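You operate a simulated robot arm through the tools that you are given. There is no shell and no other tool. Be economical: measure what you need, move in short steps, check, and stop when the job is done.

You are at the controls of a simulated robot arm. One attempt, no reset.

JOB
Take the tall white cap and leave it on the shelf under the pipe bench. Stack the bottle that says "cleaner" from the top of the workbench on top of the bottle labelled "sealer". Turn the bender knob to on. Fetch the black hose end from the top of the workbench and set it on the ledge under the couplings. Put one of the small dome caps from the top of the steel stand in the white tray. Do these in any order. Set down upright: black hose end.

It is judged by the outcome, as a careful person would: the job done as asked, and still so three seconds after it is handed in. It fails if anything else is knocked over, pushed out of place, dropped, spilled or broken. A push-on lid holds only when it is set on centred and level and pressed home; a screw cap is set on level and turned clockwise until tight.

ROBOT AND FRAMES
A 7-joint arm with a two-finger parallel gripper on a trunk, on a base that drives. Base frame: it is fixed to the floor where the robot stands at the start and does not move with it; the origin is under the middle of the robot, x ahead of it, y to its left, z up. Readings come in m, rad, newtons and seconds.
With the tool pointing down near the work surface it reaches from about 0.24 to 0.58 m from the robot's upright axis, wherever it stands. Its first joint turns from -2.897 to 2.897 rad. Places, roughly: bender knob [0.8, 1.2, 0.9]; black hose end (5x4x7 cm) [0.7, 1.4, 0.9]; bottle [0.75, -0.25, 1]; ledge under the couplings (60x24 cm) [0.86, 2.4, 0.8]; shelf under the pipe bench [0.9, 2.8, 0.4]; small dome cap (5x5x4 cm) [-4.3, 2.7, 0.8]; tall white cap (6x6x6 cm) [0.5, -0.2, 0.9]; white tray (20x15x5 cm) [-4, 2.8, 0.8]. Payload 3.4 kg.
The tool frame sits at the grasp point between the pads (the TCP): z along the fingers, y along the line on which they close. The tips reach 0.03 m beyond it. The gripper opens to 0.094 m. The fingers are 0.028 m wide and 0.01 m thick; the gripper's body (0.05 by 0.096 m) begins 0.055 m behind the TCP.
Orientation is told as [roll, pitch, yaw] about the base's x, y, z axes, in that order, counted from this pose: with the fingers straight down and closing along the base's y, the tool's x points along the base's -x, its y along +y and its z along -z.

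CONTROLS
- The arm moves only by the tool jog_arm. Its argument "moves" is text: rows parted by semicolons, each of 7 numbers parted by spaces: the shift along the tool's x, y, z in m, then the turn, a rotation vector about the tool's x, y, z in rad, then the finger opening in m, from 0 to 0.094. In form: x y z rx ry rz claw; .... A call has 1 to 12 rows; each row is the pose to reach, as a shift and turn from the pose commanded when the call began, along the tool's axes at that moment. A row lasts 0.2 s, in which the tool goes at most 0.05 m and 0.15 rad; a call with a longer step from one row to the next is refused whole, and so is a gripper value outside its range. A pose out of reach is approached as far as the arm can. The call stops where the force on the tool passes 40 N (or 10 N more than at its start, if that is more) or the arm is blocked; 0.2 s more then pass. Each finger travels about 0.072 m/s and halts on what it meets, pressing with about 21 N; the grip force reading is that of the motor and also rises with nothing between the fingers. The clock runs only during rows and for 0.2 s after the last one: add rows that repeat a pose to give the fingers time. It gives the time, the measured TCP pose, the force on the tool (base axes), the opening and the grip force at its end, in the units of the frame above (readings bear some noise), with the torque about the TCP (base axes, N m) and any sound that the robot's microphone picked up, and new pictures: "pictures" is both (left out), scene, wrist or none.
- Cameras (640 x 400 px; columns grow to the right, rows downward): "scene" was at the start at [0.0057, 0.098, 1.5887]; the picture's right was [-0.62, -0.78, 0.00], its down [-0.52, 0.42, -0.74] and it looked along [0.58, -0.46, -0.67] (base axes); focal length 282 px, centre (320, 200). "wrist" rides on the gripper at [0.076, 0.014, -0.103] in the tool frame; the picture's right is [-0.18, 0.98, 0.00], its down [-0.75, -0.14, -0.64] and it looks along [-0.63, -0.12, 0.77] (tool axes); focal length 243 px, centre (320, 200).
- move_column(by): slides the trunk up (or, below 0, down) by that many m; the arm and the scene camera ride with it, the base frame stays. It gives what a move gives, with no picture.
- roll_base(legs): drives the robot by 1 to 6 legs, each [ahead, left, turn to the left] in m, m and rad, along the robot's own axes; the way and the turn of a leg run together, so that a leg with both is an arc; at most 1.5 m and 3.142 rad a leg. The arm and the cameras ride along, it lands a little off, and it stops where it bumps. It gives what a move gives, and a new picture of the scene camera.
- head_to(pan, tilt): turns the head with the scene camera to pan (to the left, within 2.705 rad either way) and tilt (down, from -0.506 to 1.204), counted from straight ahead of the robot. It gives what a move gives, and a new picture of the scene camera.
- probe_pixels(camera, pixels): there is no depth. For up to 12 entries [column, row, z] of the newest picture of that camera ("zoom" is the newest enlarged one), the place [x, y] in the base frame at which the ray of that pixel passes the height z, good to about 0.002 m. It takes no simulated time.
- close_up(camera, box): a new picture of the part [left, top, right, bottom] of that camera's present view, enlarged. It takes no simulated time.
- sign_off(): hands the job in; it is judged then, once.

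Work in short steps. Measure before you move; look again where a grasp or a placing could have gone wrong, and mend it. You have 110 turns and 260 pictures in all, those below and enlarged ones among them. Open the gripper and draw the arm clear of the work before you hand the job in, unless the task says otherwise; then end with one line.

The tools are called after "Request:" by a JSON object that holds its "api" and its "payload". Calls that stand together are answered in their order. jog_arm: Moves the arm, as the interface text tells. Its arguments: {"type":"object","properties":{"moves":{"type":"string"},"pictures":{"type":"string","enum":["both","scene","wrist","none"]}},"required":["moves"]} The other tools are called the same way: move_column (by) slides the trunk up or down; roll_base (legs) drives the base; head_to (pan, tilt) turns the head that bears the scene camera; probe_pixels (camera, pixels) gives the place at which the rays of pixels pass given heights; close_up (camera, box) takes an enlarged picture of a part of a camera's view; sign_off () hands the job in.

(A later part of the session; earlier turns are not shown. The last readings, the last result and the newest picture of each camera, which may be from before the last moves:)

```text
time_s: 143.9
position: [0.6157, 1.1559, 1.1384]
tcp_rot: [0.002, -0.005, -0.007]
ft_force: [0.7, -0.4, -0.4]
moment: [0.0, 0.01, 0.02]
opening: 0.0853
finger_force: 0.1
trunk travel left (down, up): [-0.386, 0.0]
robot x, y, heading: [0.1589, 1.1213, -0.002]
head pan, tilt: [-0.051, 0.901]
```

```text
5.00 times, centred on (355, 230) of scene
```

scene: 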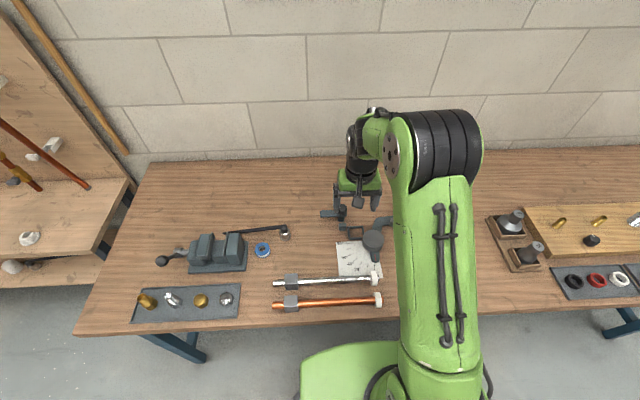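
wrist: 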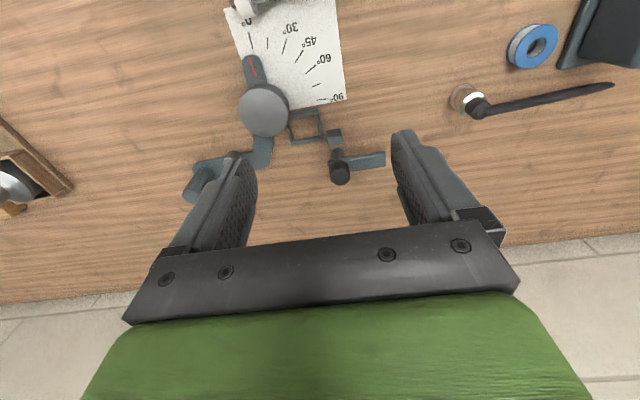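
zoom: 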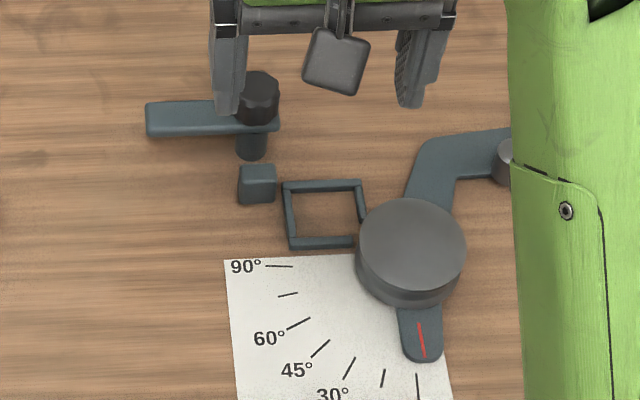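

I lower the wrist camera for a closer look at the knob.

Request:
{"api": "jog_arm", "payload": {"moves": "0 0 0.04 0 0 0 0.085; 0.02 0 0.08 0 0 0 0.085; 0.02 0 0.11 0 0 0 0.085; 0.02 0 0.11 0 0 0 0.085"}}

Request:
{"api": "close_up", "payload": {"camera": "wrist", "box": [240, 100, 440, 240]}}

```text
time_s: 144.9
position: [0.597, 1.1546, 1.0273]
tcp_rot: [0.002, -0.003, -0.008]
ft_force: [-0.3, 1.0, 0.3]
moment: [0.04, -0.03, 0.03]
opening: 0.0849
finger_force: 0.0
trunk travel left (down, up): [-0.386, 0.0]
robot x, y, heading: [0.158, 1.1202, -0.003]
head pan, tilt: [-0.051, 0.901]
```

scene: 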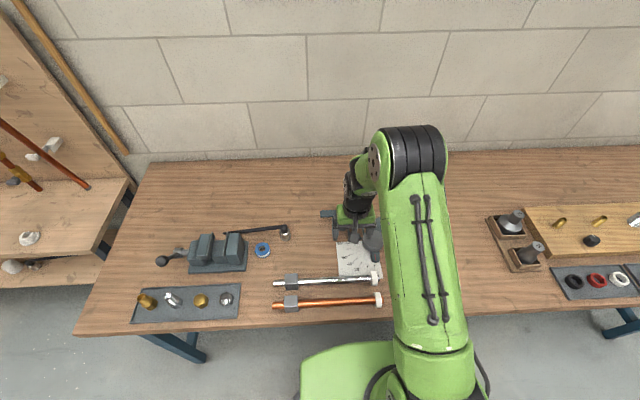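
wrist: 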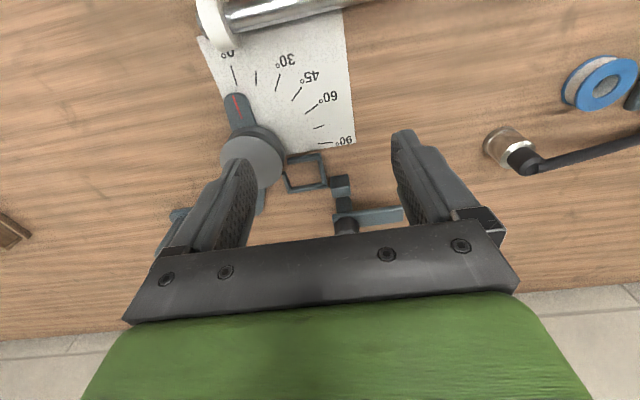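

```text
2.86 times, centred on (340, 170) of wrist
```

zoom: 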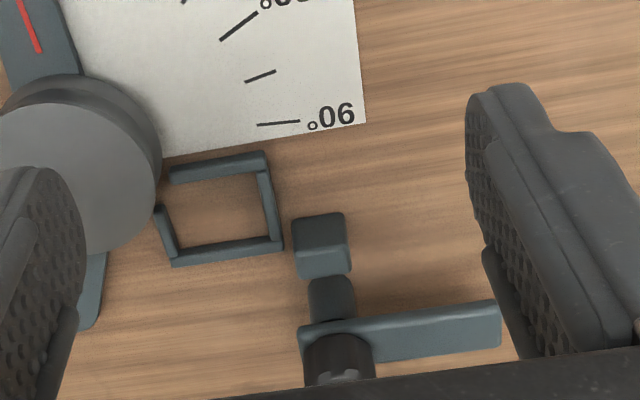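

No marking visible on it, so the free turning direction must tell. I return to the earlier height to triangulate the knob precisely.

Request:
{"api": "jog_arm", "payload": {"moves": "0 0 -0.04 0 0 0 0.085; 0.03 0 -0.08 0 0 0 0.085; 0.06 0 -0.10 0 0 0 0.085; 0.06 0 -0.10 0 0 0 0.085"}}

Request:
{"api": "close_up", "payload": {"camera": "scene", "box": [310, 180, 390, 250]}}

Request:
{"api": "close_up", "payload": {"camera": "wrist", "box": [280, 140, 440, 240]}}

```text
time_s: 145.9
position: [0.5367, 1.158, 1.1274]
tcp_rot: [0.002, -0.003, -0.007]
ft_force: [-0.8, -0.9, 0.2]
moment: [0.01, 0.03, 0.03]
opening: 0.0851
finger_force: 0.0
trunk travel left (down, up): [-0.386, 0.0]
robot x, y, heading: [0.1607, 1.1238, -0.007]
head pan, tilt: [-0.051, 0.901]
```

scene: 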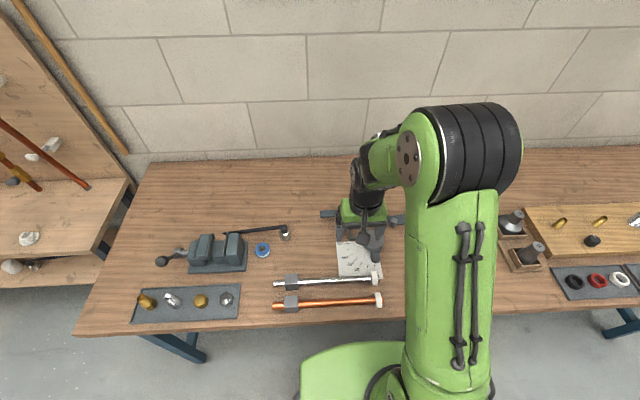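
wrist: 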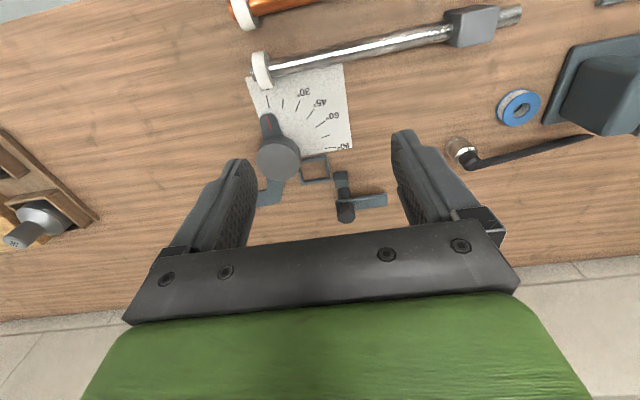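

```text
5.71 times, centred on (350, 215) of scene
```

zoom: 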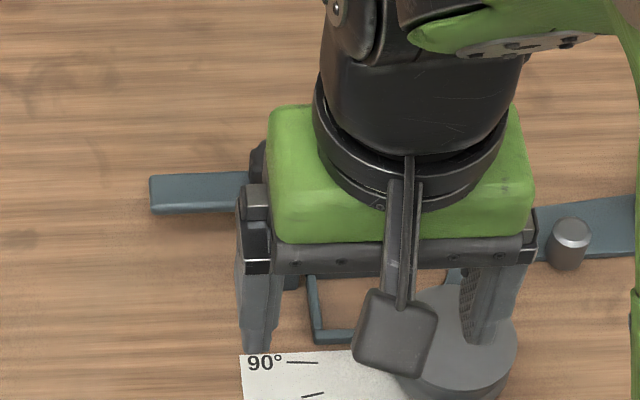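

```text
4.00 times, centred on (360, 190) of wrist
```

zoom: 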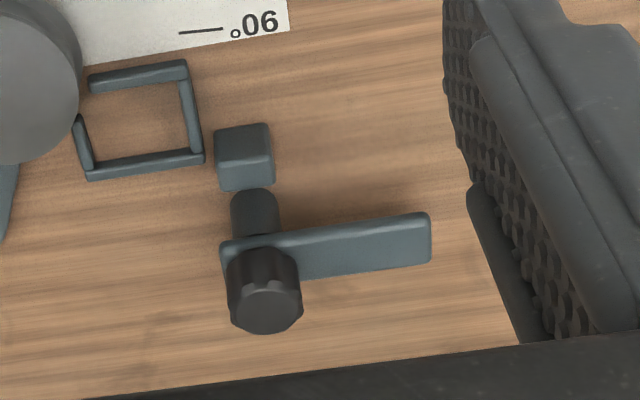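

Request:
{"api": "probe_pixels", "payload": {"camera": "zoom", "pixels": [[270, 312, 0.9], [270, 312, 0.92], [270, 312, 0.94], [235, 310, 0.93], [304, 308, 0.93], [255, 195, 0.87], [425, 230, 0.9], [245, 145, 0.87], [260, 225, 0.85]]}}

Request:
{"api": "probe_pixels", "payload": {"camera": "scene", "pixels": [[342.6, 207.6, 0.9], [342.6, 207.6, 0.92], [342.6, 207.6, 0.94], [341.5, 221, 0.86], [321, 214, 0.9]]}}

```text
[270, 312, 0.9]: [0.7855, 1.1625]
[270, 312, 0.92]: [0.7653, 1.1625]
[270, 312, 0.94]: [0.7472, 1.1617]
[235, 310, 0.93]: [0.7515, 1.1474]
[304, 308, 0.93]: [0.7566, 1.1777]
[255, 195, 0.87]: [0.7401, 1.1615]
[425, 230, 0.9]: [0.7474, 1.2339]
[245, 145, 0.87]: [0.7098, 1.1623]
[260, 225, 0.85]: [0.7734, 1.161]
```

```text
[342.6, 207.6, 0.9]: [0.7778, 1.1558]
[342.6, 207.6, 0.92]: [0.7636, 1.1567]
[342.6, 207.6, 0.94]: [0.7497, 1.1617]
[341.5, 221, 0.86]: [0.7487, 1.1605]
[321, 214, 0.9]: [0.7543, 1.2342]
```

Knob: centre ≈(0.757,1.160), top ≈0.928, ⌀≈0.030. I move above it.

Request:
{"api": "jog_arm", "payload": {"moves": "-0.045 0 0 0 0 0 0.08; -0.09 0 0.01 0 0 0 0.07; -0.135 0.002 0.03 0 0 0 0.06; -0.18 0.003 0.05 0 0 0 0.06; -0.22 0.003 0.075 0 0 -0.007 0.06; -0.22 0.003 0.115 0 0 -0.007 0.06; -0.22 0.003 0.115 0 0 -0.007 0.06"}}

Request:
{"api": "close_up", "payload": {"camera": "scene", "box": [310, 170, 400, 250]}}

```text
time_s: 147.5
position: [0.7563, 1.156, 1.0144]
tcp_rot: [0.003, -0.003, 0.001]
ft_force: [0.5, -0.3, 0.1]
moment: [0.0, -0.01, 0.0]
opening: 0.0601
finger_force: 0.1
trunk travel left (down, up): [-0.386, 0.0]
robot x, y, heading: [0.1618, 1.1206, -0.006]
head pan, tilt: [-0.051, 0.901]
```

scene: 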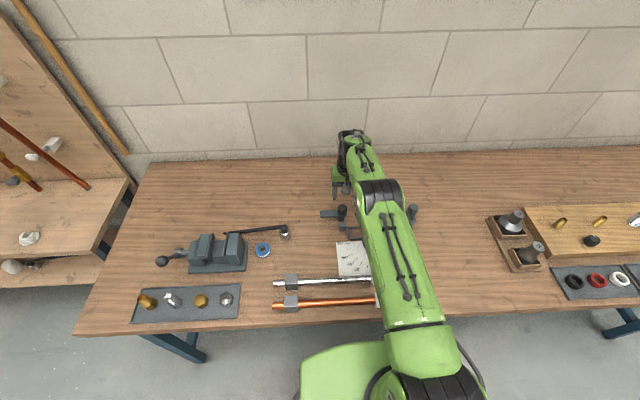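
wrist: 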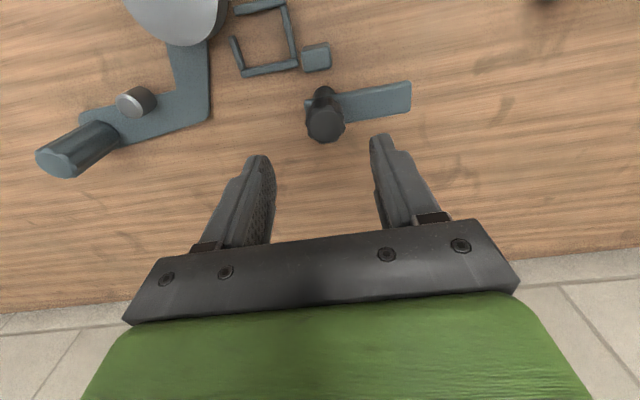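

```text
5.00 times, centred on (355, 210) of scene
```

zoom: 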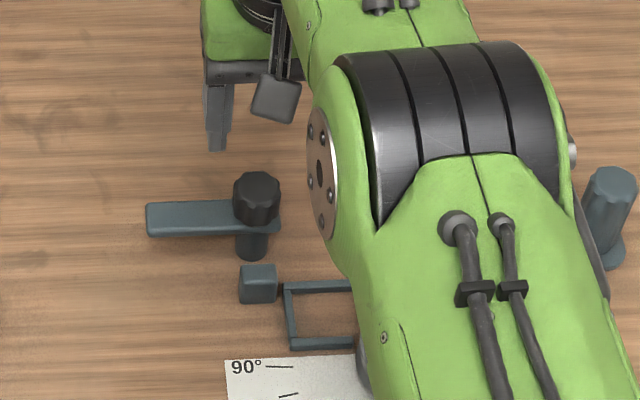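

Request:
{"api": "probe_pixels", "payload": {"camera": "wrist", "pixels": [[327, 126, 0.928], [308, 122, 0.928], [346, 122, 0.928]]}}

Request:
{"api": "probe_pixels", "payload": {"camera": "zoom", "pixels": [[257, 184, 0.928], [257, 184, 0.92]]}}

```text
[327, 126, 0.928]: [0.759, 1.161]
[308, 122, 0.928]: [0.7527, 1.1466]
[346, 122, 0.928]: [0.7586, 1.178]
```

```text
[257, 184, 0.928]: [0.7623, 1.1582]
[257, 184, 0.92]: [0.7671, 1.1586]
```

Shift 3 mm, descend to TCP 0.936 and close on the knob.

Request:
{"api": "jog_arm", "payload": {"moves": "-0.003 0.003 0.03 0 0 0 0.06; -0.003 0.003 0.06 0 0 0 0.06; -0.003 0.003 0.078 0 0 0 0.06; -0.003 0.003 0.078 0 0 0 0.04; -0.003 0.003 0.078 0 0 0 0.02; -0.003 0.003 0.078 0 0 0 0.02; -0.003 0.003 0.078 0 0 0 0.02"}}

```text
time_s: 149.1
position: [0.7474, 1.1606, 0.938]
tcp_rot: [0.0, 0.002, 0.001]
ft_force: [-10.0, -0.3, -6.8]
moment: [-0.42, 0.15, -0.02]
opening: 0.0324
finger_force: 44.7
out of reach, approached as far as the arm can: row 2, 3, 4, 5, 6, 7
trunk travel left (down, up): [-0.386, 0.0]
robot x, y, heading: [0.1594, 1.1194, -0.003]
head pan, tilt: [-0.051, 0.901]
```

scene: 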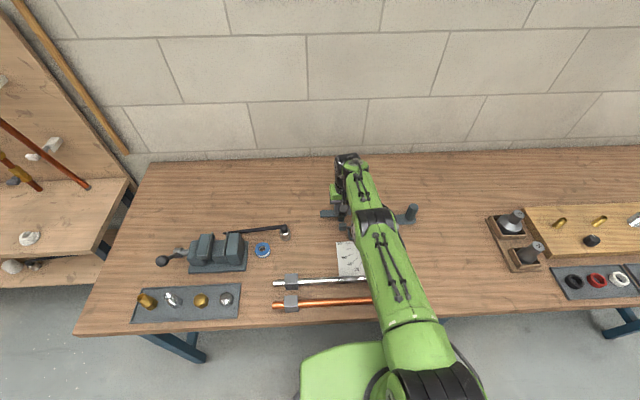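
wrist: 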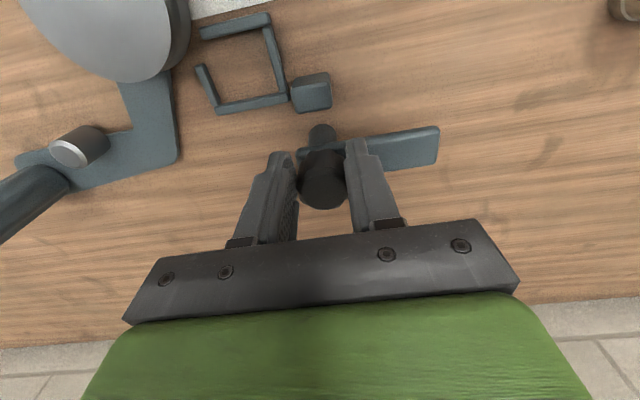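

Slightly out of reach. I release, rise, lower the trunk 0.12 to gain reach, and drive 1.5 cm closer.

Request:
{"api": "jog_arm", "payload": {"moves": "0 0 0 0 0 0 0.05; 0 0 0 0 0 0 0.06; 0 0 -0.03 0 0 0 0.06; 0.01 0 -0.08 0 0 0 0.06; 0.03 0 -0.12 0 0 0 0.06; 0.05 0 -0.16 0 0 0 0.06; 0.05 0 -0.16 0 0 0 0.06", "pictures": "none"}}

Request:
{"api": "move_column", "payload": {"by": -0.12}}

Request:
{"api": "roll_base", "payload": {"legs": [[0.015, 0, 0]]}}

```text
refused: row 4 steps farther than a row can; nothing moved
```

```text
time_s: 149.7
position: [0.751, 1.1604, 0.9307]
tcp_rot: [0.003, -0.032, 0.001]
ft_force: [-21.5, -1.1, 26.5]
moment: [0.2, -0.34, 0.05]
opening: 0.0326
finger_force: 11.1
trunk travel left (down, up): [-0.365, 0.02]
robot x, y, heading: [0.1562, 1.121, -0.003]
head pan, tilt: [-0.051, 0.901]
stopped: the force on the tool passed its limit at 156 N (the readings are from after the stop); the commanded pose is now the measured one
```

```text
time_s: 150.6
position: [0.7652, 1.1611, 0.926]
tcp_rot: [0.0, -0.009, 0.004]
ft_force: [-6.7, -0.6, 5.7]
moment: [-0.1, 0.34, -0.01]
opening: 0.0348
finger_force: 12.2
trunk travel left (down, up): [-0.365, 0.02]
robot x, y, heading: [0.177, 1.1214, -0.001]
head pan, tilt: [-0.051, 0.901]
stopped in leg 1: the force on the tool passed its limit at 70 N (the readings are from after the stop); the commanded pose is now the measured one
```

scene: 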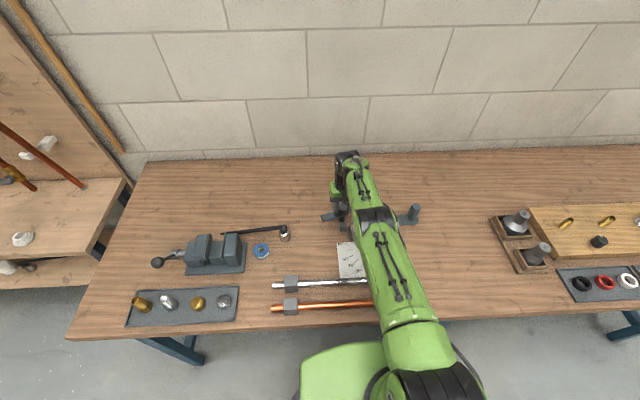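

The refused row left me holding the knob while the base nudged; forces are now small. I open and rise carefully, in small steps.

Request:
{"api": "jog_arm", "payload": {"moves": "0 0 0 0 0 0 0.045; 0 0 0 0 0 0 0.06; 0 0 0 0 0 0 0.06; 0 0 -0.03 0 0 0 0.06; 0 0 -0.07 0 0 0 0.06; 0 0 -0.11 0 0 0 0.06; 0.02 0 -0.15 0 0 0 0.06; 0.04 0 -0.17 0 0 0 0.06; 0.04 0 -0.17 0 0 0 0.06"}}

Request:
{"api": "close_up", "payload": {"camera": "scene", "box": [310, 170, 430, 270]}}

```text
time_s: 152.6
position: [0.7246, 1.1625, 1.0946]
tcp_rot: [0.0, -0.01, 0.001]
ft_force: [0.6, -0.2, 0.4]
moment: [-0.03, -0.02, -0.01]
opening: 0.0601
finger_force: 0.3
trunk travel left (down, up): [-0.365, 0.02]
robot x, y, heading: [0.1743, 1.1226, -0.003]
head pan, tilt: [-0.051, 0.901]
```

scene: 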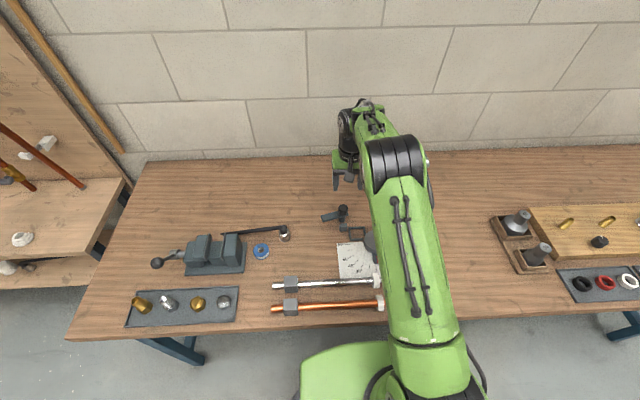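
wrist: 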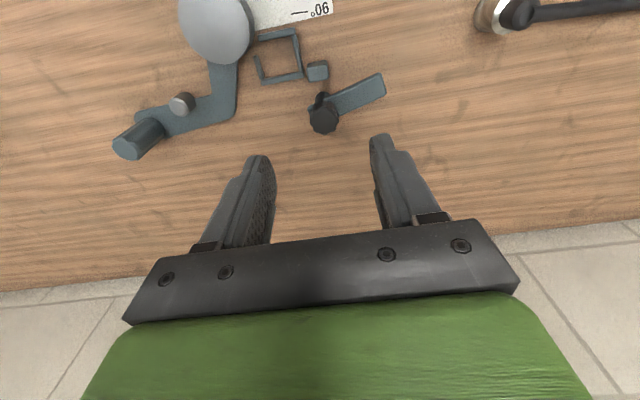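

```text
4.00 times, centred on (370, 220) of scene
```

zoom: 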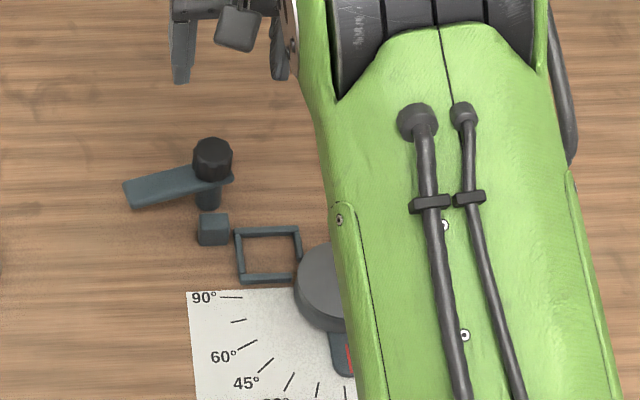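

Telling: the bar turned with the knob, counter-clockwise by ~0.25 rad (toward the clamp block), so it turns that way freely. I lower the trunk now for reach.

Request:
{"api": "move_column", "payload": {"by": -0.11}}

Request:
{"api": "jog_arm", "payload": {"moves": "-0.01 0 0 0 0 0 0.06; -0.01 0 0 0 0 0 0.06"}}

Request:
{"api": "close_up", "payload": {"camera": "scene", "box": [310, 160, 400, 240]}}

```text
time_s: 154.0
position: [0.725, 1.1615, 0.9845]
tcp_rot: [0.002, -0.01, 0.002]
ft_force: [-0.5, -0.6, 0.1]
moment: [0.01, 0.03, 0.0]
opening: 0.0601
finger_force: 0.1
trunk travel left (down, up): [-0.255, 0.13]
robot x, y, heading: [0.1751, 1.1231, -0.003]
head pan, tilt: [-0.051, 0.901]
```

```text
time_s: 154.6
position: [0.7337, 1.1617, 0.9842]
tcp_rot: [-0.001, -0.01, 0.001]
ft_force: [0.2, -0.3, 0.3]
moment: [0.0, 0.0, -0.01]
opening: 0.06
finger_force: 0.1
trunk travel left (down, up): [-0.255, 0.13]
robot x, y, heading: [0.1731, 1.1229, -0.003]
head pan, tilt: [-0.051, 0.901]
```

scene: 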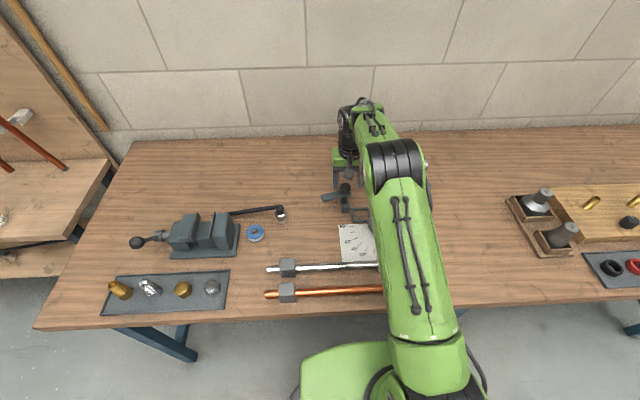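
wrist: 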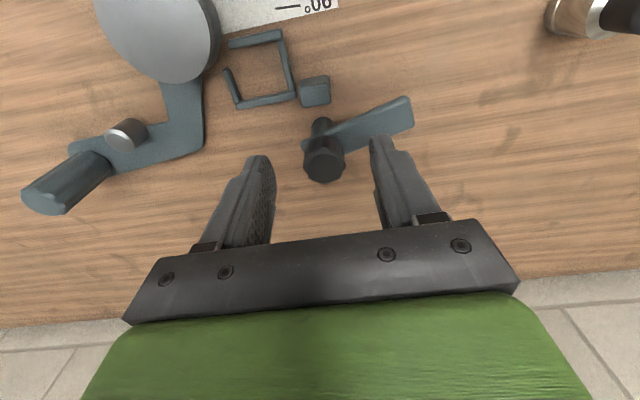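

```text
5.00 times, centred on (355, 200) of scene
```

zoom: 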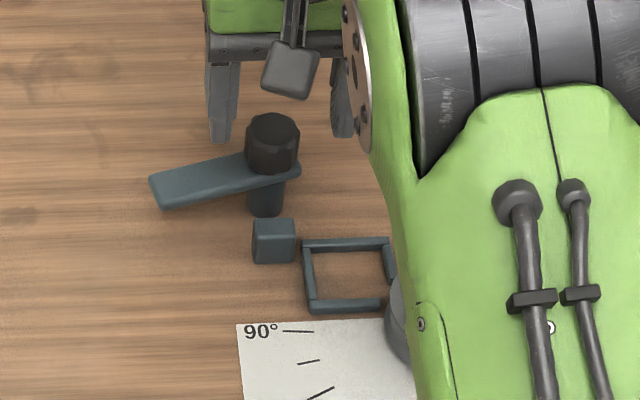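

Request:
{"api": "probe_pixels", "payload": {"camera": "wrist", "pixels": [[325, 168, 0.928]]}}

Request:
{"api": "probe_pixels", "payload": {"camera": "zoom", "pixels": [[273, 127, 0.928], [165, 190, 0.9]]}}

```text
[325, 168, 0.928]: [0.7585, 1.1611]
```

```text
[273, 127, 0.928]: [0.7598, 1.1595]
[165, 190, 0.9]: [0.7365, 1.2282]
```

Knob at (0.759,1.1605). Move over, descend, close.

Request:
{"api": "jog_arm", "payload": {"moves": "-0.0253 -0.001 0 0 0.01 0 0.06; -0.0253 -0.001 0.025 0 0.01 0 0.06; -0.0253 -0.001 0.048 0 0.01 0 0.06; -0.0253 -0.001 0.048 0 0.01 0 0.045; -0.0253 -0.001 0.048 0 0.01 0 0.02; -0.0253 -0.001 0.048 0 0.01 0 0.02; -0.0253 -0.001 0.048 0 0.01 0 0.02", "pictures": "none"}}

```text
time_s: 156.2
position: [0.7602, 1.1607, 0.936]
tcp_rot: [0.0, 0.0, 0.001]
ft_force: [-2.5, -4.1, -3.3]
moment: [-0.19, -0.63, -0.01]
opening: 0.0315
finger_force: 45.2
trunk travel left (down, up): [-0.255, 0.13]
robot x, y, heading: [0.1734, 1.1251, -0.003]
head pan, tilt: [-0.051, 0.901]
```

Gripped at 0.0315 m. I turn counter-clockwise (rz negative) 0.6 rad and watch the torque.

Request:
{"api": "jog_arm", "payload": {"moves": "0 0 0 0 0 -0.1 0.02; 0 0 0 0 0 -0.2 0.02; 0 0 0 0 0 -0.3 0.02; 0 0 0 0 0 -0.4 0.02; 0 0 0 0 0 -0.5 0.02; 0 0 0 0 0 -0.6 0.02; 0 0 0 0 0 -0.6 0.02"}}

Request:
{"api": "close_up", "payload": {"camera": "scene", "box": [310, 160, 400, 240]}}

```text
time_s: 157.8
position: [0.7599, 1.1603, 0.9367]
tcp_rot: [0.002, 0.0, 0.602]
ft_force: [-1.4, -2.1, -0.2]
moment: [-0.71, 0.96, -0.01]
opening: 0.0318
finger_force: 44.8
trunk travel left (down, up): [-0.255, 0.13]
robot x, y, heading: [0.1761, 1.1199, -0.003]
head pan, tilt: [-0.051, 0.901]
```

scene: 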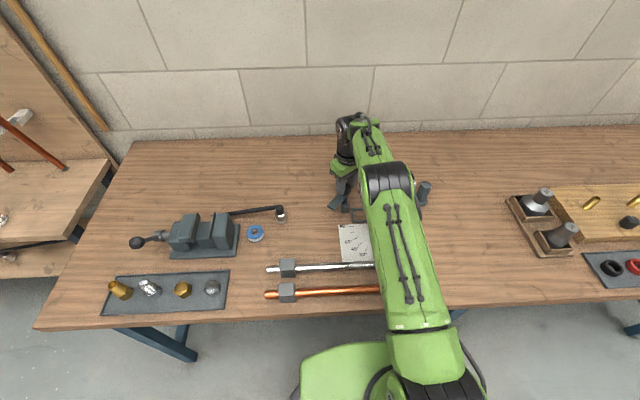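
wrist: 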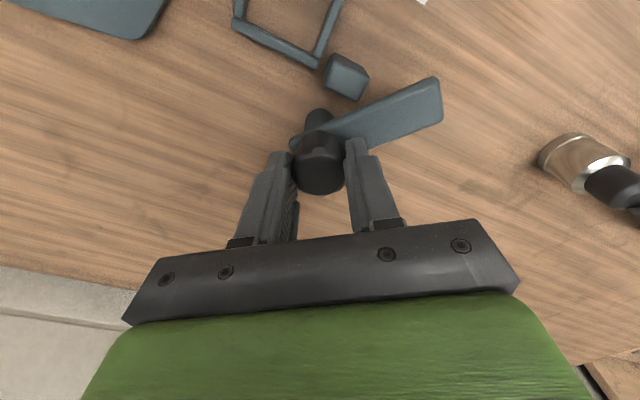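

```text
5.00 times, centred on (355, 200) of scene
```

zoom: 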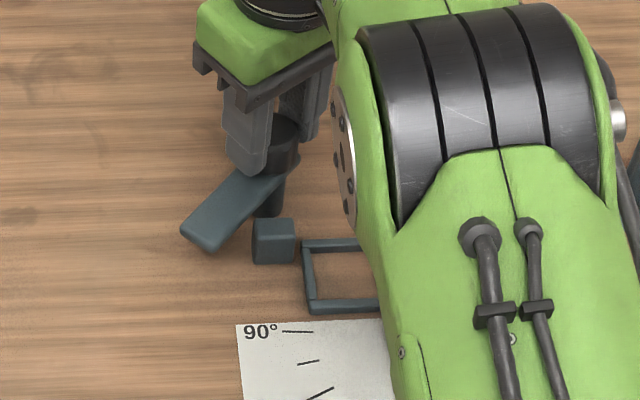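

The bar follows freely. I continue counter-clockwise by 0.75 rad.

Request:
{"api": "jog_arm", "payload": {"moves": "0 0 0 0 0 -0.1 0.02; 0 0 0 0 0 -0.2 0.02; 0 0 0 0 0 -0.3 0.02; 0 0 0 0 0 -0.4 0.02; 0 0 0 0 0 -0.5 0.02; 0 0 0 0 0 -0.6 0.02; 0 0 0 0 0 -0.7 0.02; 0 0 0 0 0 -0.75 0.02; 0 0 0 0 0 -0.75 0.02"}}

Request:
{"api": "close_up", "payload": {"camera": "scene", "box": [310, 160, 400, 240]}}

```text
time_s: 159.8
position: [0.7601, 1.1617, 0.9369]
tcp_rot: [0.001, -0.001, 1.352]
ft_force: [-3.7, -2.5, -5.4]
moment: [-0.19, -0.01, -0.56]
opening: 0.0318
finger_force: 45.9
trunk travel left (down, up): [-0.255, 0.13]
robot x, y, heading: [0.1724, 1.1227, -0.005]
head pan, tilt: [-0.051, 0.901]
```

scene: 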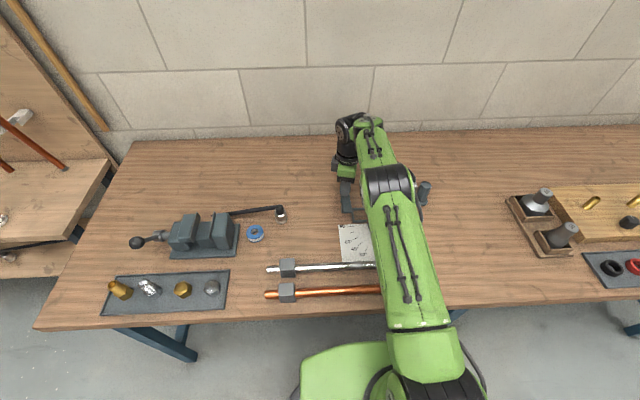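
wrist: 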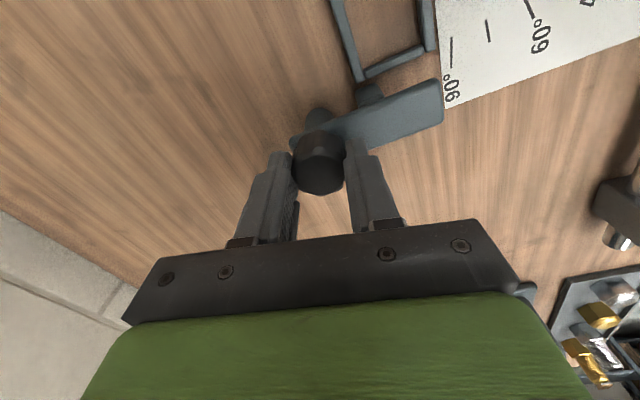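

```text
5.00 times, centred on (355, 200) of scene
```

zoom: 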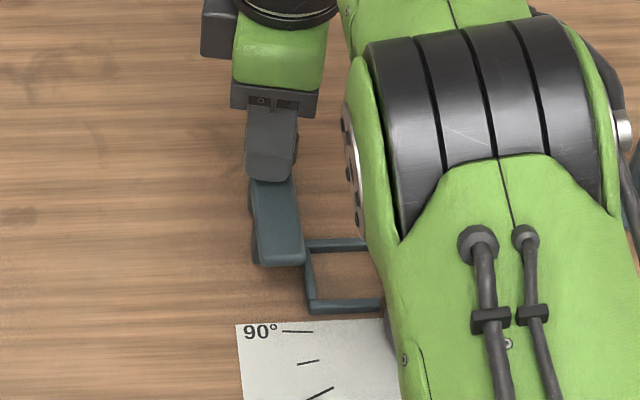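

The bar now points straight to the front over the clamp block and torque (−0.56) rises, as at a stop. I push a bit further to confirm.

Request:
{"api": "jog_arm", "payload": {"moves": "0 0 0 0 0 -0.05 0.02; 0 0 0 0 0 -0.1 0.02; 0 0 0 0 0 -0.1 0.02"}}

Request:
{"api": "close_up", "payload": {"camera": "scene", "box": [310, 160, 400, 240]}}

```text
time_s: 160.6
position: [0.7602, 1.1617, 0.9362]
tcp_rot: [0.0, -0.003, 1.453]
ft_force: [1.9, 3.3, -7.0]
moment: [0.35, 0.73, -0.73]
opening: 0.0323
finger_force: 45.0
trunk travel left (down, up): [-0.255, 0.13]
robot x, y, heading: [0.1742, 1.1231, -0.003]
head pan, tilt: [-0.051, 0.901]
```

scene: 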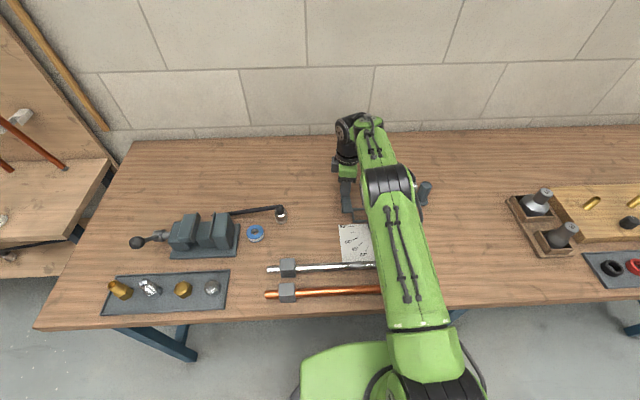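
wrist: 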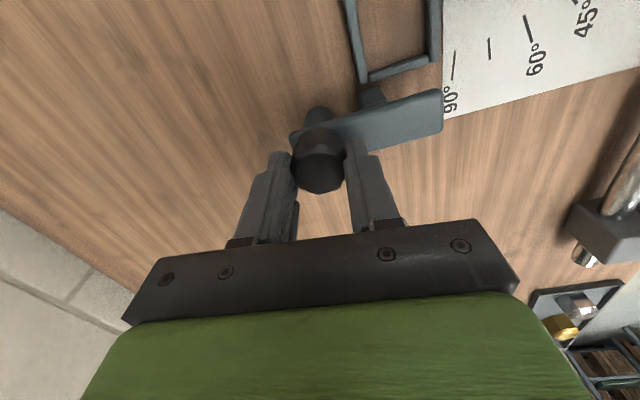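

```text
5.00 times, centred on (355, 200) of scene
```

zoom: 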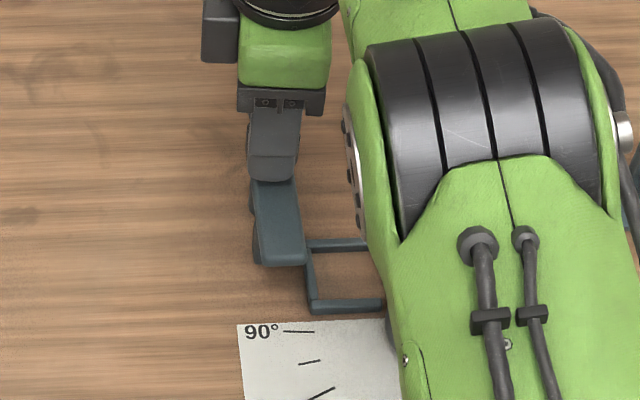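

The bar is at its stop, over the clamp: on. I release and rise.

Request:
{"api": "jog_arm", "payload": {"moves": "0 0 0 0 0 0 0.045; 0 0 0 0 0 0 0.06; 0 0 0 0 0 0 0.07; 0 0 -0.04 0 0 0 0.08; 0 0 -0.08 0 0 0 0.09; 0 0 -0.12 0 0 0 0.09; 0 0 -0.16 0 0 0 0.09; 0 0 -0.16 0 0 0 0.09"}}

Request:
{"api": "close_up", "payload": {"camera": "wrist", "box": [240, 20, 480, 170]}}

```text
time_s: 162.4
position: [0.751, 1.1633, 1.0976]
tcp_rot: [0.001, -0.002, 1.451]
ft_force: [0.8, 0.4, 0.1]
moment: [0.0, 0.03, 0.0]
opening: 0.0899
finger_force: 0.1
out of reach, approached as far as the arm can: row 7, 8
trunk travel left (down, up): [-0.255, 0.13]
robot x, y, heading: [0.1749, 1.1246, -0.004]
head pan, tilt: [-0.051, 0.901]
```

scene: 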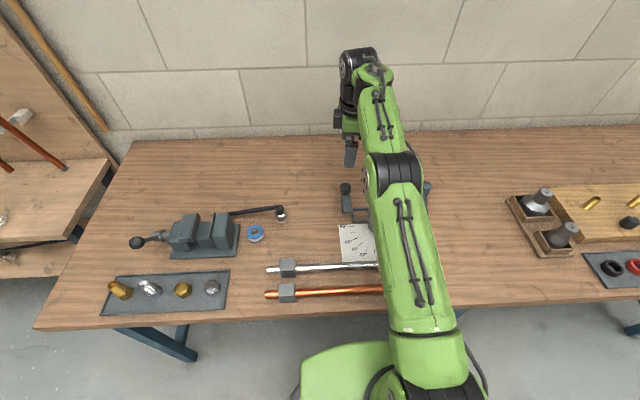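
wrist: 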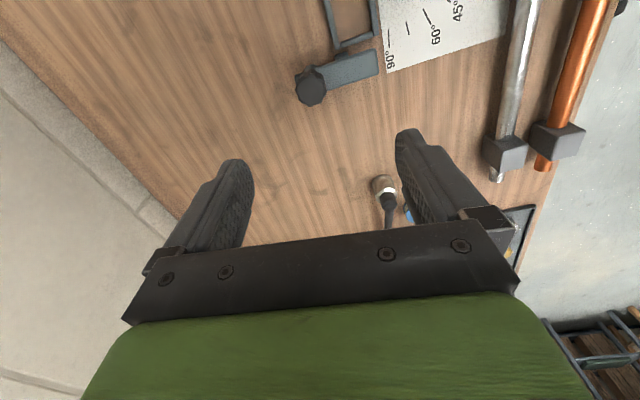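

```text
2.67 times, centred on (360, 95) of wrist
```

zoom: 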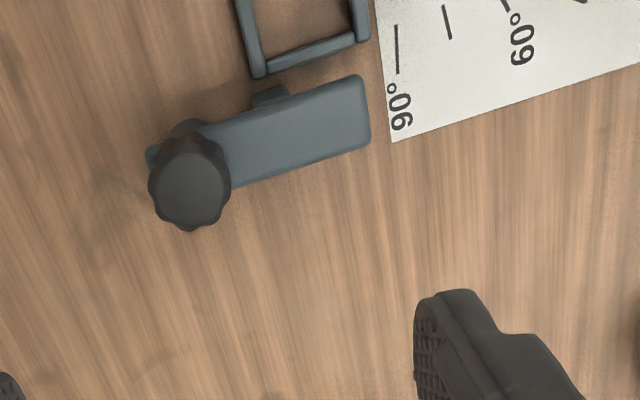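

Knob is on with the bar over the block. I drive left 0.2 m to face the hose end.

Request:
{"api": "roll_base", "payload": {"legs": [[-0.02, 0.2, 0]]}}

Request:
{"api": "jog_arm", "payload": {"moves": "0 0 0 0 0 -0.1 0.09; 0 0 0 0 0 -0.12 0.09; 0 0 0 0 0 -0.12 0.09"}}

Request:
{"api": "close_up", "payload": {"camera": "scene", "box": [280, 150, 400, 250]}}

```text
time_s: 164.0
position: [0.731, 1.3644, 1.097]
tcp_rot: [0.001, 0.001, 1.454]
ft_force: [-0.2, 0.2, -0.1]
moment: [-0.07, 0.0, -0.02]
opening: 0.09
finger_force: 0.0
trunk travel left (down, up): [-0.255, 0.13]
robot x, y, heading: [0.154, 1.3256, -0.003]
head pan, tilt: [-0.051, 0.901]
```

scene: 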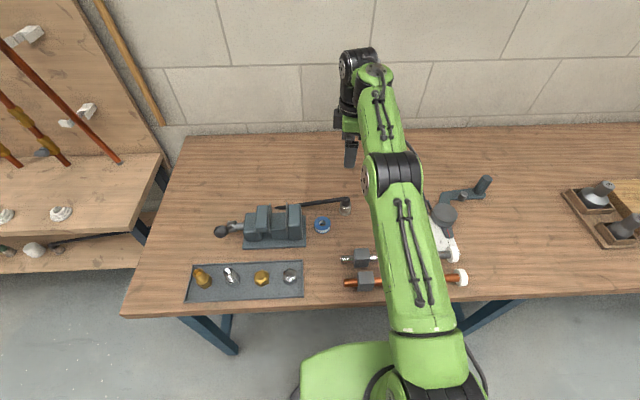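

```text
time_s: 164.8
position: [0.7306, 1.3627, 1.0972]
tcp_rot: [0.001, -0.003, 1.575]
ft_force: [-0.2, -0.2, 0.9]
moment: [-0.02, -0.01, -0.03]
opening: 0.09
finger_force: 0.0
trunk travel left (down, up): [-0.255, 0.13]
robot x, y, heading: [0.1527, 1.3243, -0.001]
head pan, tilt: [-0.051, 0.901]
```

scene: 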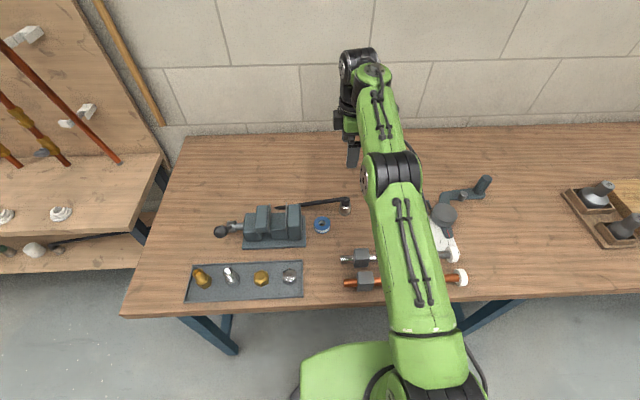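
wrist: 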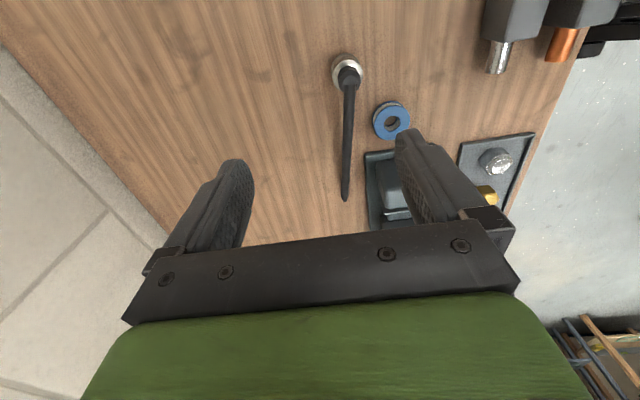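

```text
4.00 times, centred on (340, 200) of scene
```

zoom: 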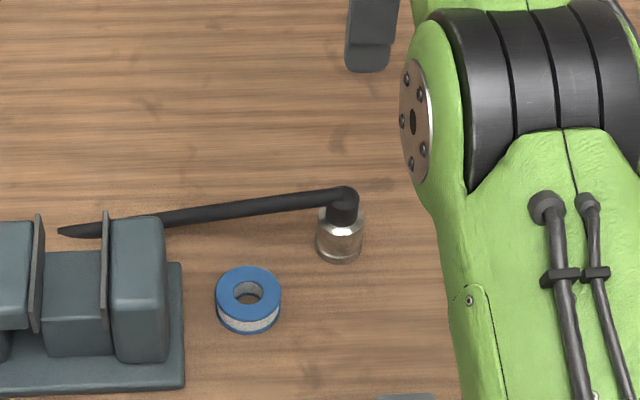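

I measure ferrule and elbow from both views.

Request:
{"api": "probe_pixels", "payload": {"camera": "zoom", "pixels": [[340, 246, 0.852], [317, 232, 0.875], [363, 232, 0.875], [343, 200, 0.915], [343, 215, 0.89], [100, 232, 0.86]]}}

Request:
{"api": "probe_pixels", "payload": {"camera": "wrist", "pixels": [[346, 68, 0.89], [332, 68, 0.885], [362, 75, 0.885], [350, 80, 0.915], [344, 195, 0.86]]}}

Request:
{"api": "close_up", "payload": {"camera": "wrist", "box": [280, 20, 420, 110]}}

```text
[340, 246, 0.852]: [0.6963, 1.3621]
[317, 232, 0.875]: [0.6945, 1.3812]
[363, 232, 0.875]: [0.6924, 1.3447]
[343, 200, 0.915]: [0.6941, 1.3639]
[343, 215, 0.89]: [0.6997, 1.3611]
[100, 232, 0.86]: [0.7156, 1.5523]
```

```text
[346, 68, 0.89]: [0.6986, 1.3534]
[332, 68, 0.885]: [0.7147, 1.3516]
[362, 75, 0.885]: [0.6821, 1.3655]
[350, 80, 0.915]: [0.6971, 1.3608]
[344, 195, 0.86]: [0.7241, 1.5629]
```

```text
4.44 times, centred on (350, 65) of wrist
```

zoom: 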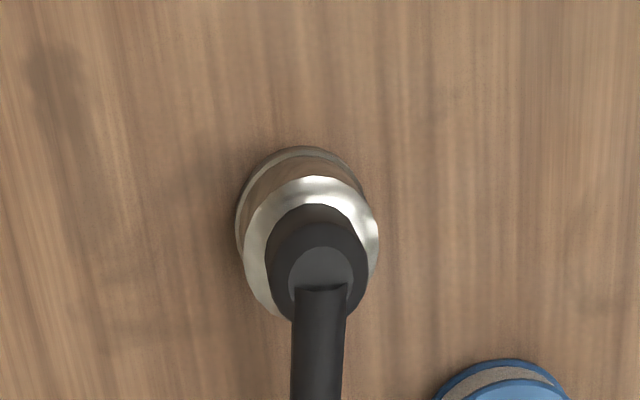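

Hose end centre ≈(0.697,1.361). With the jaws closing along x, I descend around it to TCP 0.888.

Request:
{"api": "jog_arm", "payload": {"moves": "0.0017 0.02 0.03 0 0 0 0.075; 0.0017 0.0336 0.07 0 0 0 0.07; 0.0017 0.0336 0.11 0 0 0 0.07; 0.0017 0.0336 0.15 0 0 0 0.07; 0.0017 0.0336 0.185 0 0 0 0.07; 0.0017 0.0336 0.209 0 0 0 0.07; 0.0017 0.0336 0.209 0 0 0 0.07"}}

```text
time_s: 166.4
position: [0.6981, 1.3596, 0.8882]
tcp_rot: [0.0, 0.0, 1.573]
ft_force: [0.4, 0.5, 0.3]
moment: [-0.02, 0.0, 0.03]
opening: 0.0698
finger_force: 0.0
trunk travel left (down, up): [-0.255, 0.13]
robot x, y, heading: [0.1577, 1.3225, -0.003]
head pan, tilt: [-0.051, 0.901]
```

scene: 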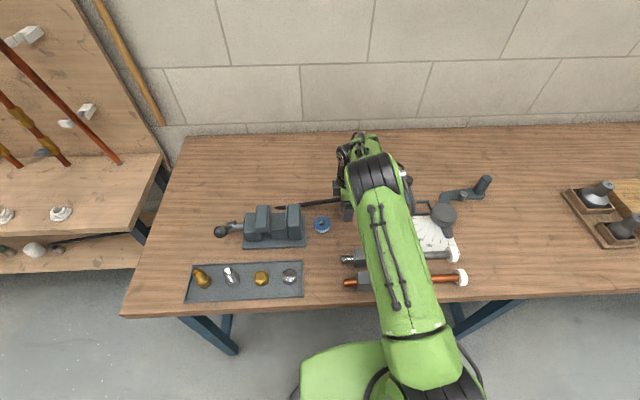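
wrist: 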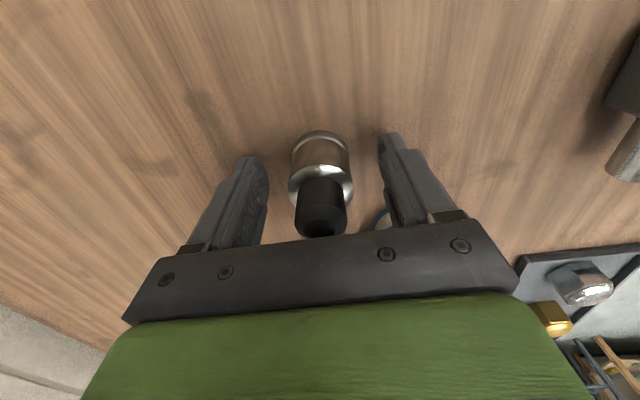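

Centred; close and lift 5 cm as a test.

Request:
{"api": "jog_arm", "payload": {"moves": "0 0 0 0 0 0 0.05; 0 0 0 0 0 0 0.02; 0 0 0 0 0 0 0.02; 0 0 0 0 0 0 0.02; 0 0 -0.025 0 0 0 0.02; 0 0 -0.05 0 0 0 0.02; 0 0 -0.05 0 0 0 0.02"}}

```text
time_s: 168.0
position: [0.6983, 1.3596, 0.9381]
tcp_rot: [0.0, -0.003, 1.574]
ft_force: [-0.3, -0.5, -0.8]
moment: [0.02, 0.05, -0.02]
opening: 0.0359
finger_force: 20.8
trunk travel left (down, up): [-0.255, 0.13]
robot x, y, heading: [0.1566, 1.3262, -0.005]
head pan, tilt: [-0.051, 0.901]
```

scene: 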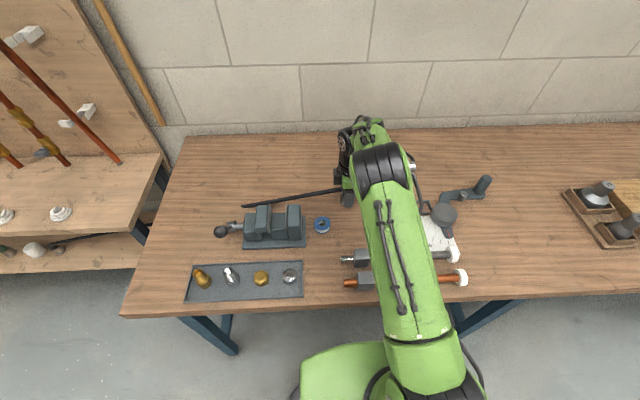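
wrist: 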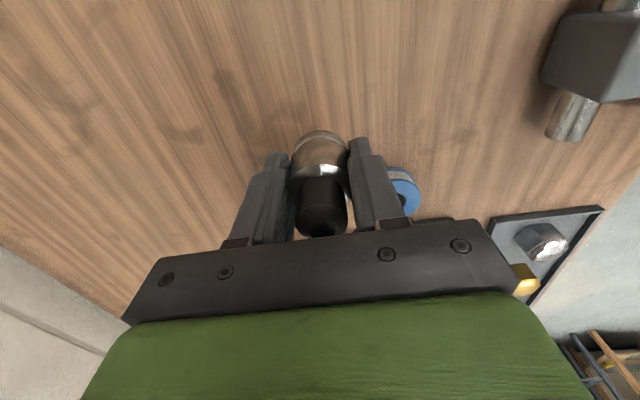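

Held; the hose simply feeds out. I lift to ≈1.12.

Request:
{"api": "jog_arm", "payload": {"moves": "0 0 -0.045 0 0 0 0.02; 0 0 -0.09 0 0 0 0.02; 0 0 -0.135 0 0 0 0.02; 0 0 -0.17 0 0 0 0.02; 0 0 -0.17 0 0 0 0.02", "pictures": "wrist"}}

Request:
{"api": "roll_base", "payload": {"legs": [[-0.1, 0, 0], [0, 0.6, 0.0]]}}

```text
time_s: 169.2
position: [0.6983, 1.3607, 1.1085]
tcp_rot: [0.002, 0.001, 1.573]
ft_force: [-0.3, -0.1, -0.9]
moment: [0.01, -0.01, -0.04]
opening: 0.0358
finger_force: 20.9
trunk travel left (down, up): [-0.255, 0.13]
robot x, y, heading: [0.1532, 1.3268, -0.004]
head pan, tilt: [-0.051, 0.901]
```

wrist: 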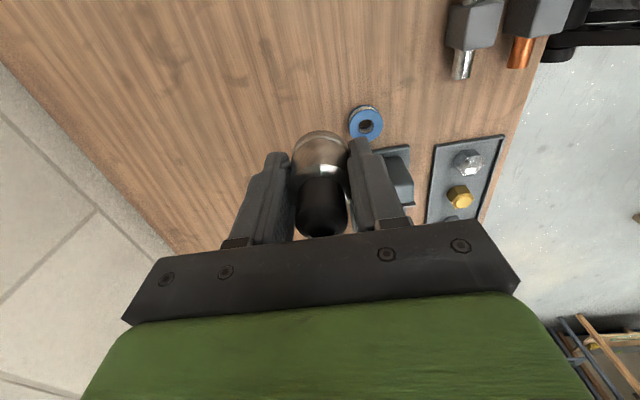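

```text
time_s: 173.5
position: [0.5999, 1.9695, 1.108]
tcp_rot: [0.001, -0.002, 1.564]
ft_force: [0.5, 0.9, -2.4]
moment: [-0.03, 0.01, 0.01]
opening: 0.0358
finger_force: 21.1
trunk travel left (down, up): [-0.255, 0.13]
robot x, y, heading: [0.0565, 1.9355, -0.015]
head pan, tilt: [-0.051, 0.901]
```

scene: 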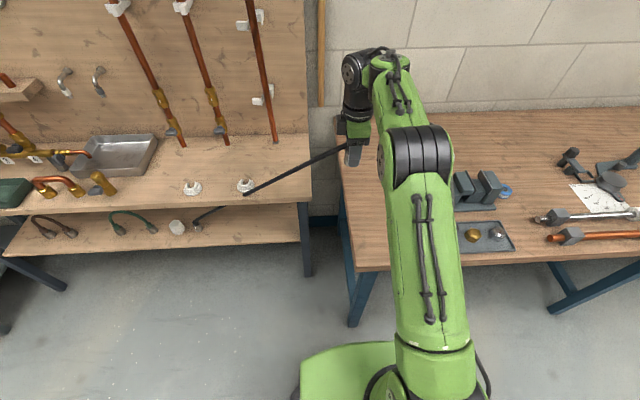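

The tether runs freely to the shelf end. I drive to put the hand over the ledge at ≈(0.85,2.42).

Request:
{"api": "roll_base", "payload": {"legs": [[0, 0.46, 0.015], [0.25, 0, 0]]}}

Request:
{"api": "head_to", "payload": {"pan": 0.1, "tilt": 0.85}}

Request:
{"api": "close_up", "payload": {"camera": "wrist", "box": [0, 0, 640, 400]}}

```text
time_s: 177.6
position: [0.8526, 2.431, 1.1076]
tcp_rot: [0.002, -0.003, 1.572]
ft_force: [0.2, 0.2, -1.2]
moment: [-0.03, 0.01, -0.01]
opening: 0.0356
finger_force: 20.4
trunk travel left (down, up): [-0.255, 0.13]
robot x, y, heading: [0.3087, 2.3898, -0.005]
head pan, tilt: [-0.051, 0.901]
```

scene: 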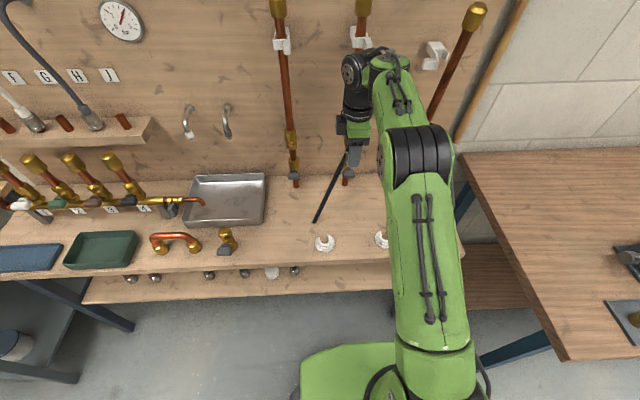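

```text
time_s: 178.3
position: [0.852, 2.4312, 1.1075]
tcp_rot: [-0.001, -0.002, 1.571]
ft_force: [0.3, -0.1, 0.2]
moment: [0.01, 0.02, 0.01]
opening: 0.0358
finger_force: 21.4
trunk travel left (down, up): [-0.255, 0.13]
robot x, y, heading: [0.3133, 2.3954, -0.004]
head pan, tilt: [0.099, 0.85]
```

scene: 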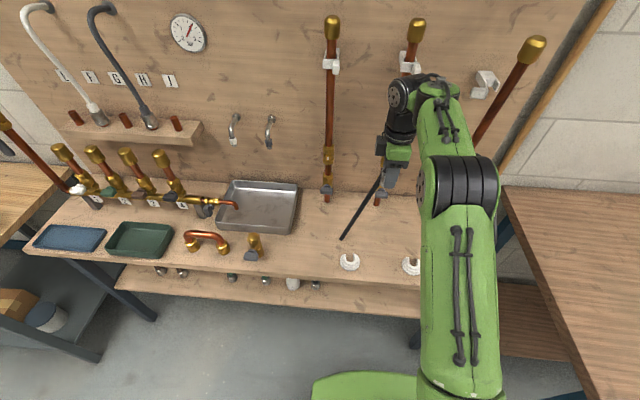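

```text
1.00 times, centred on (320, 200) of wrist (not enlarged: the box is as wide or as high as the picture)
```

zoom: 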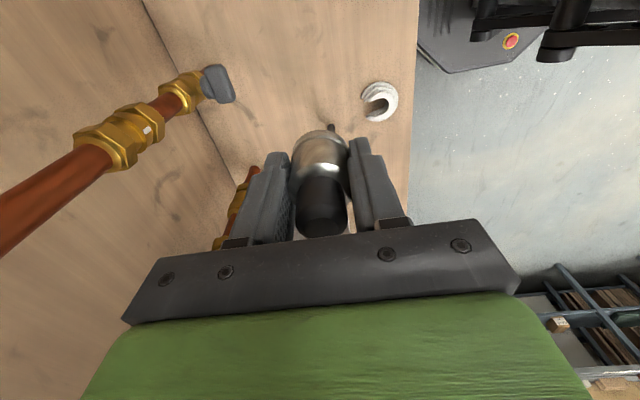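

Clear over the ledge between rose and pipes. I lower to just above the surface.

Request:
{"api": "jog_arm", "payload": {"moves": "0 0 0.045 0 0 0 0.02; 0 0 0.09 0 0 0 0.02; 0 0 0.135 0 0 0 0.02; 0 0 0.18 0 0 0 0.02; 0 0 0.22 0 0 0 0.02; 0 0 0.25 0 0 0 0.02; 0 0 0.25 0 0 0 0.02"}}

```text
time_s: 179.9
position: [0.854, 2.4332, 0.8597]
tcp_rot: [0.0, 0.0, 1.572]
ft_force: [0.3, 0.1, -1.0]
moment: [0.01, -0.01, -0.01]
opening: 0.0357
finger_force: 21.3
trunk travel left (down, up): [-0.255, 0.13]
robot x, y, heading: [0.3093, 2.3991, -0.004]
head pan, tilt: [0.099, 0.85]
```

scene: 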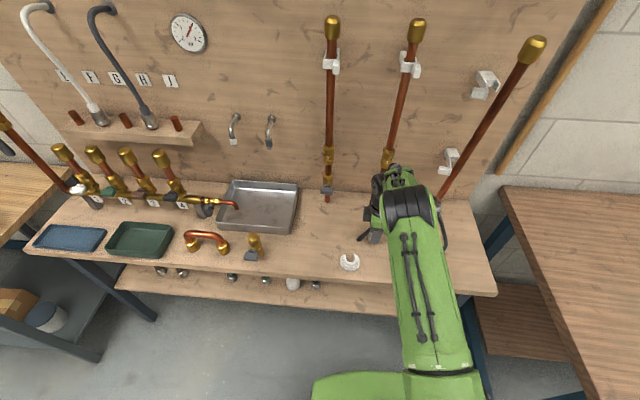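
wrist: 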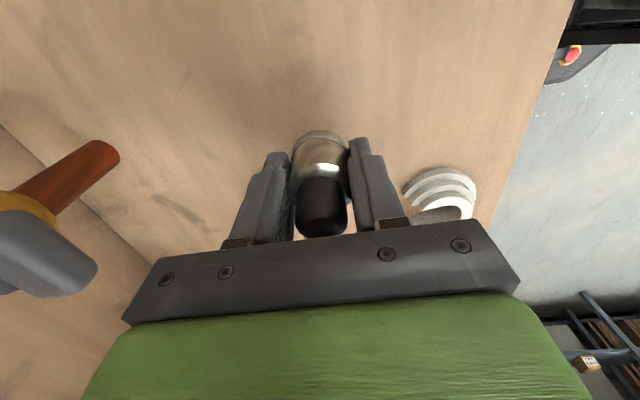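

Request:
{"api": "jog_arm", "payload": {"moves": "0 0 0.01 0 0 0 0.02; 0 0 0.018 0 0 0 0.02; 0 0 0.018 0 0 0 0.02", "pictures": "none"}}

Request:
{"api": "jog_arm", "payload": {"moves": "0 0 0.002 0 0 0 0.02; 0 0 0.004 0 0 0 0.02; 0 0 0.004 0 0 0 0.02", "pictures": "none"}}

```text
time_s: 180.7
position: [0.8542, 2.4316, 0.8402]
tcp_rot: [-0.001, -0.002, 1.571]
ft_force: [0.5, -0.4, -0.5]
moment: [0.01, -0.02, 0.05]
opening: 0.0354
finger_force: 21.1
trunk travel left (down, up): [-0.255, 0.13]
robot x, y, heading: [0.3103, 2.3959, -0.005]
head pan, tilt: [0.099, 0.85]
```

```text
time_s: 181.5
position: [0.8532, 2.4309, 0.8393]
tcp_rot: [-0.006, -0.001, 1.57]
ft_force: [3.3, -0.9, 16.5]
moment: [0.06, 0.13, -0.06]
opening: 0.0357
finger_force: 21.2
trunk travel left (down, up): [-0.255, 0.13]
robot x, y, heading: [0.312, 2.3946, 0.002]
head pan, tilt: [0.099, 0.85]
```

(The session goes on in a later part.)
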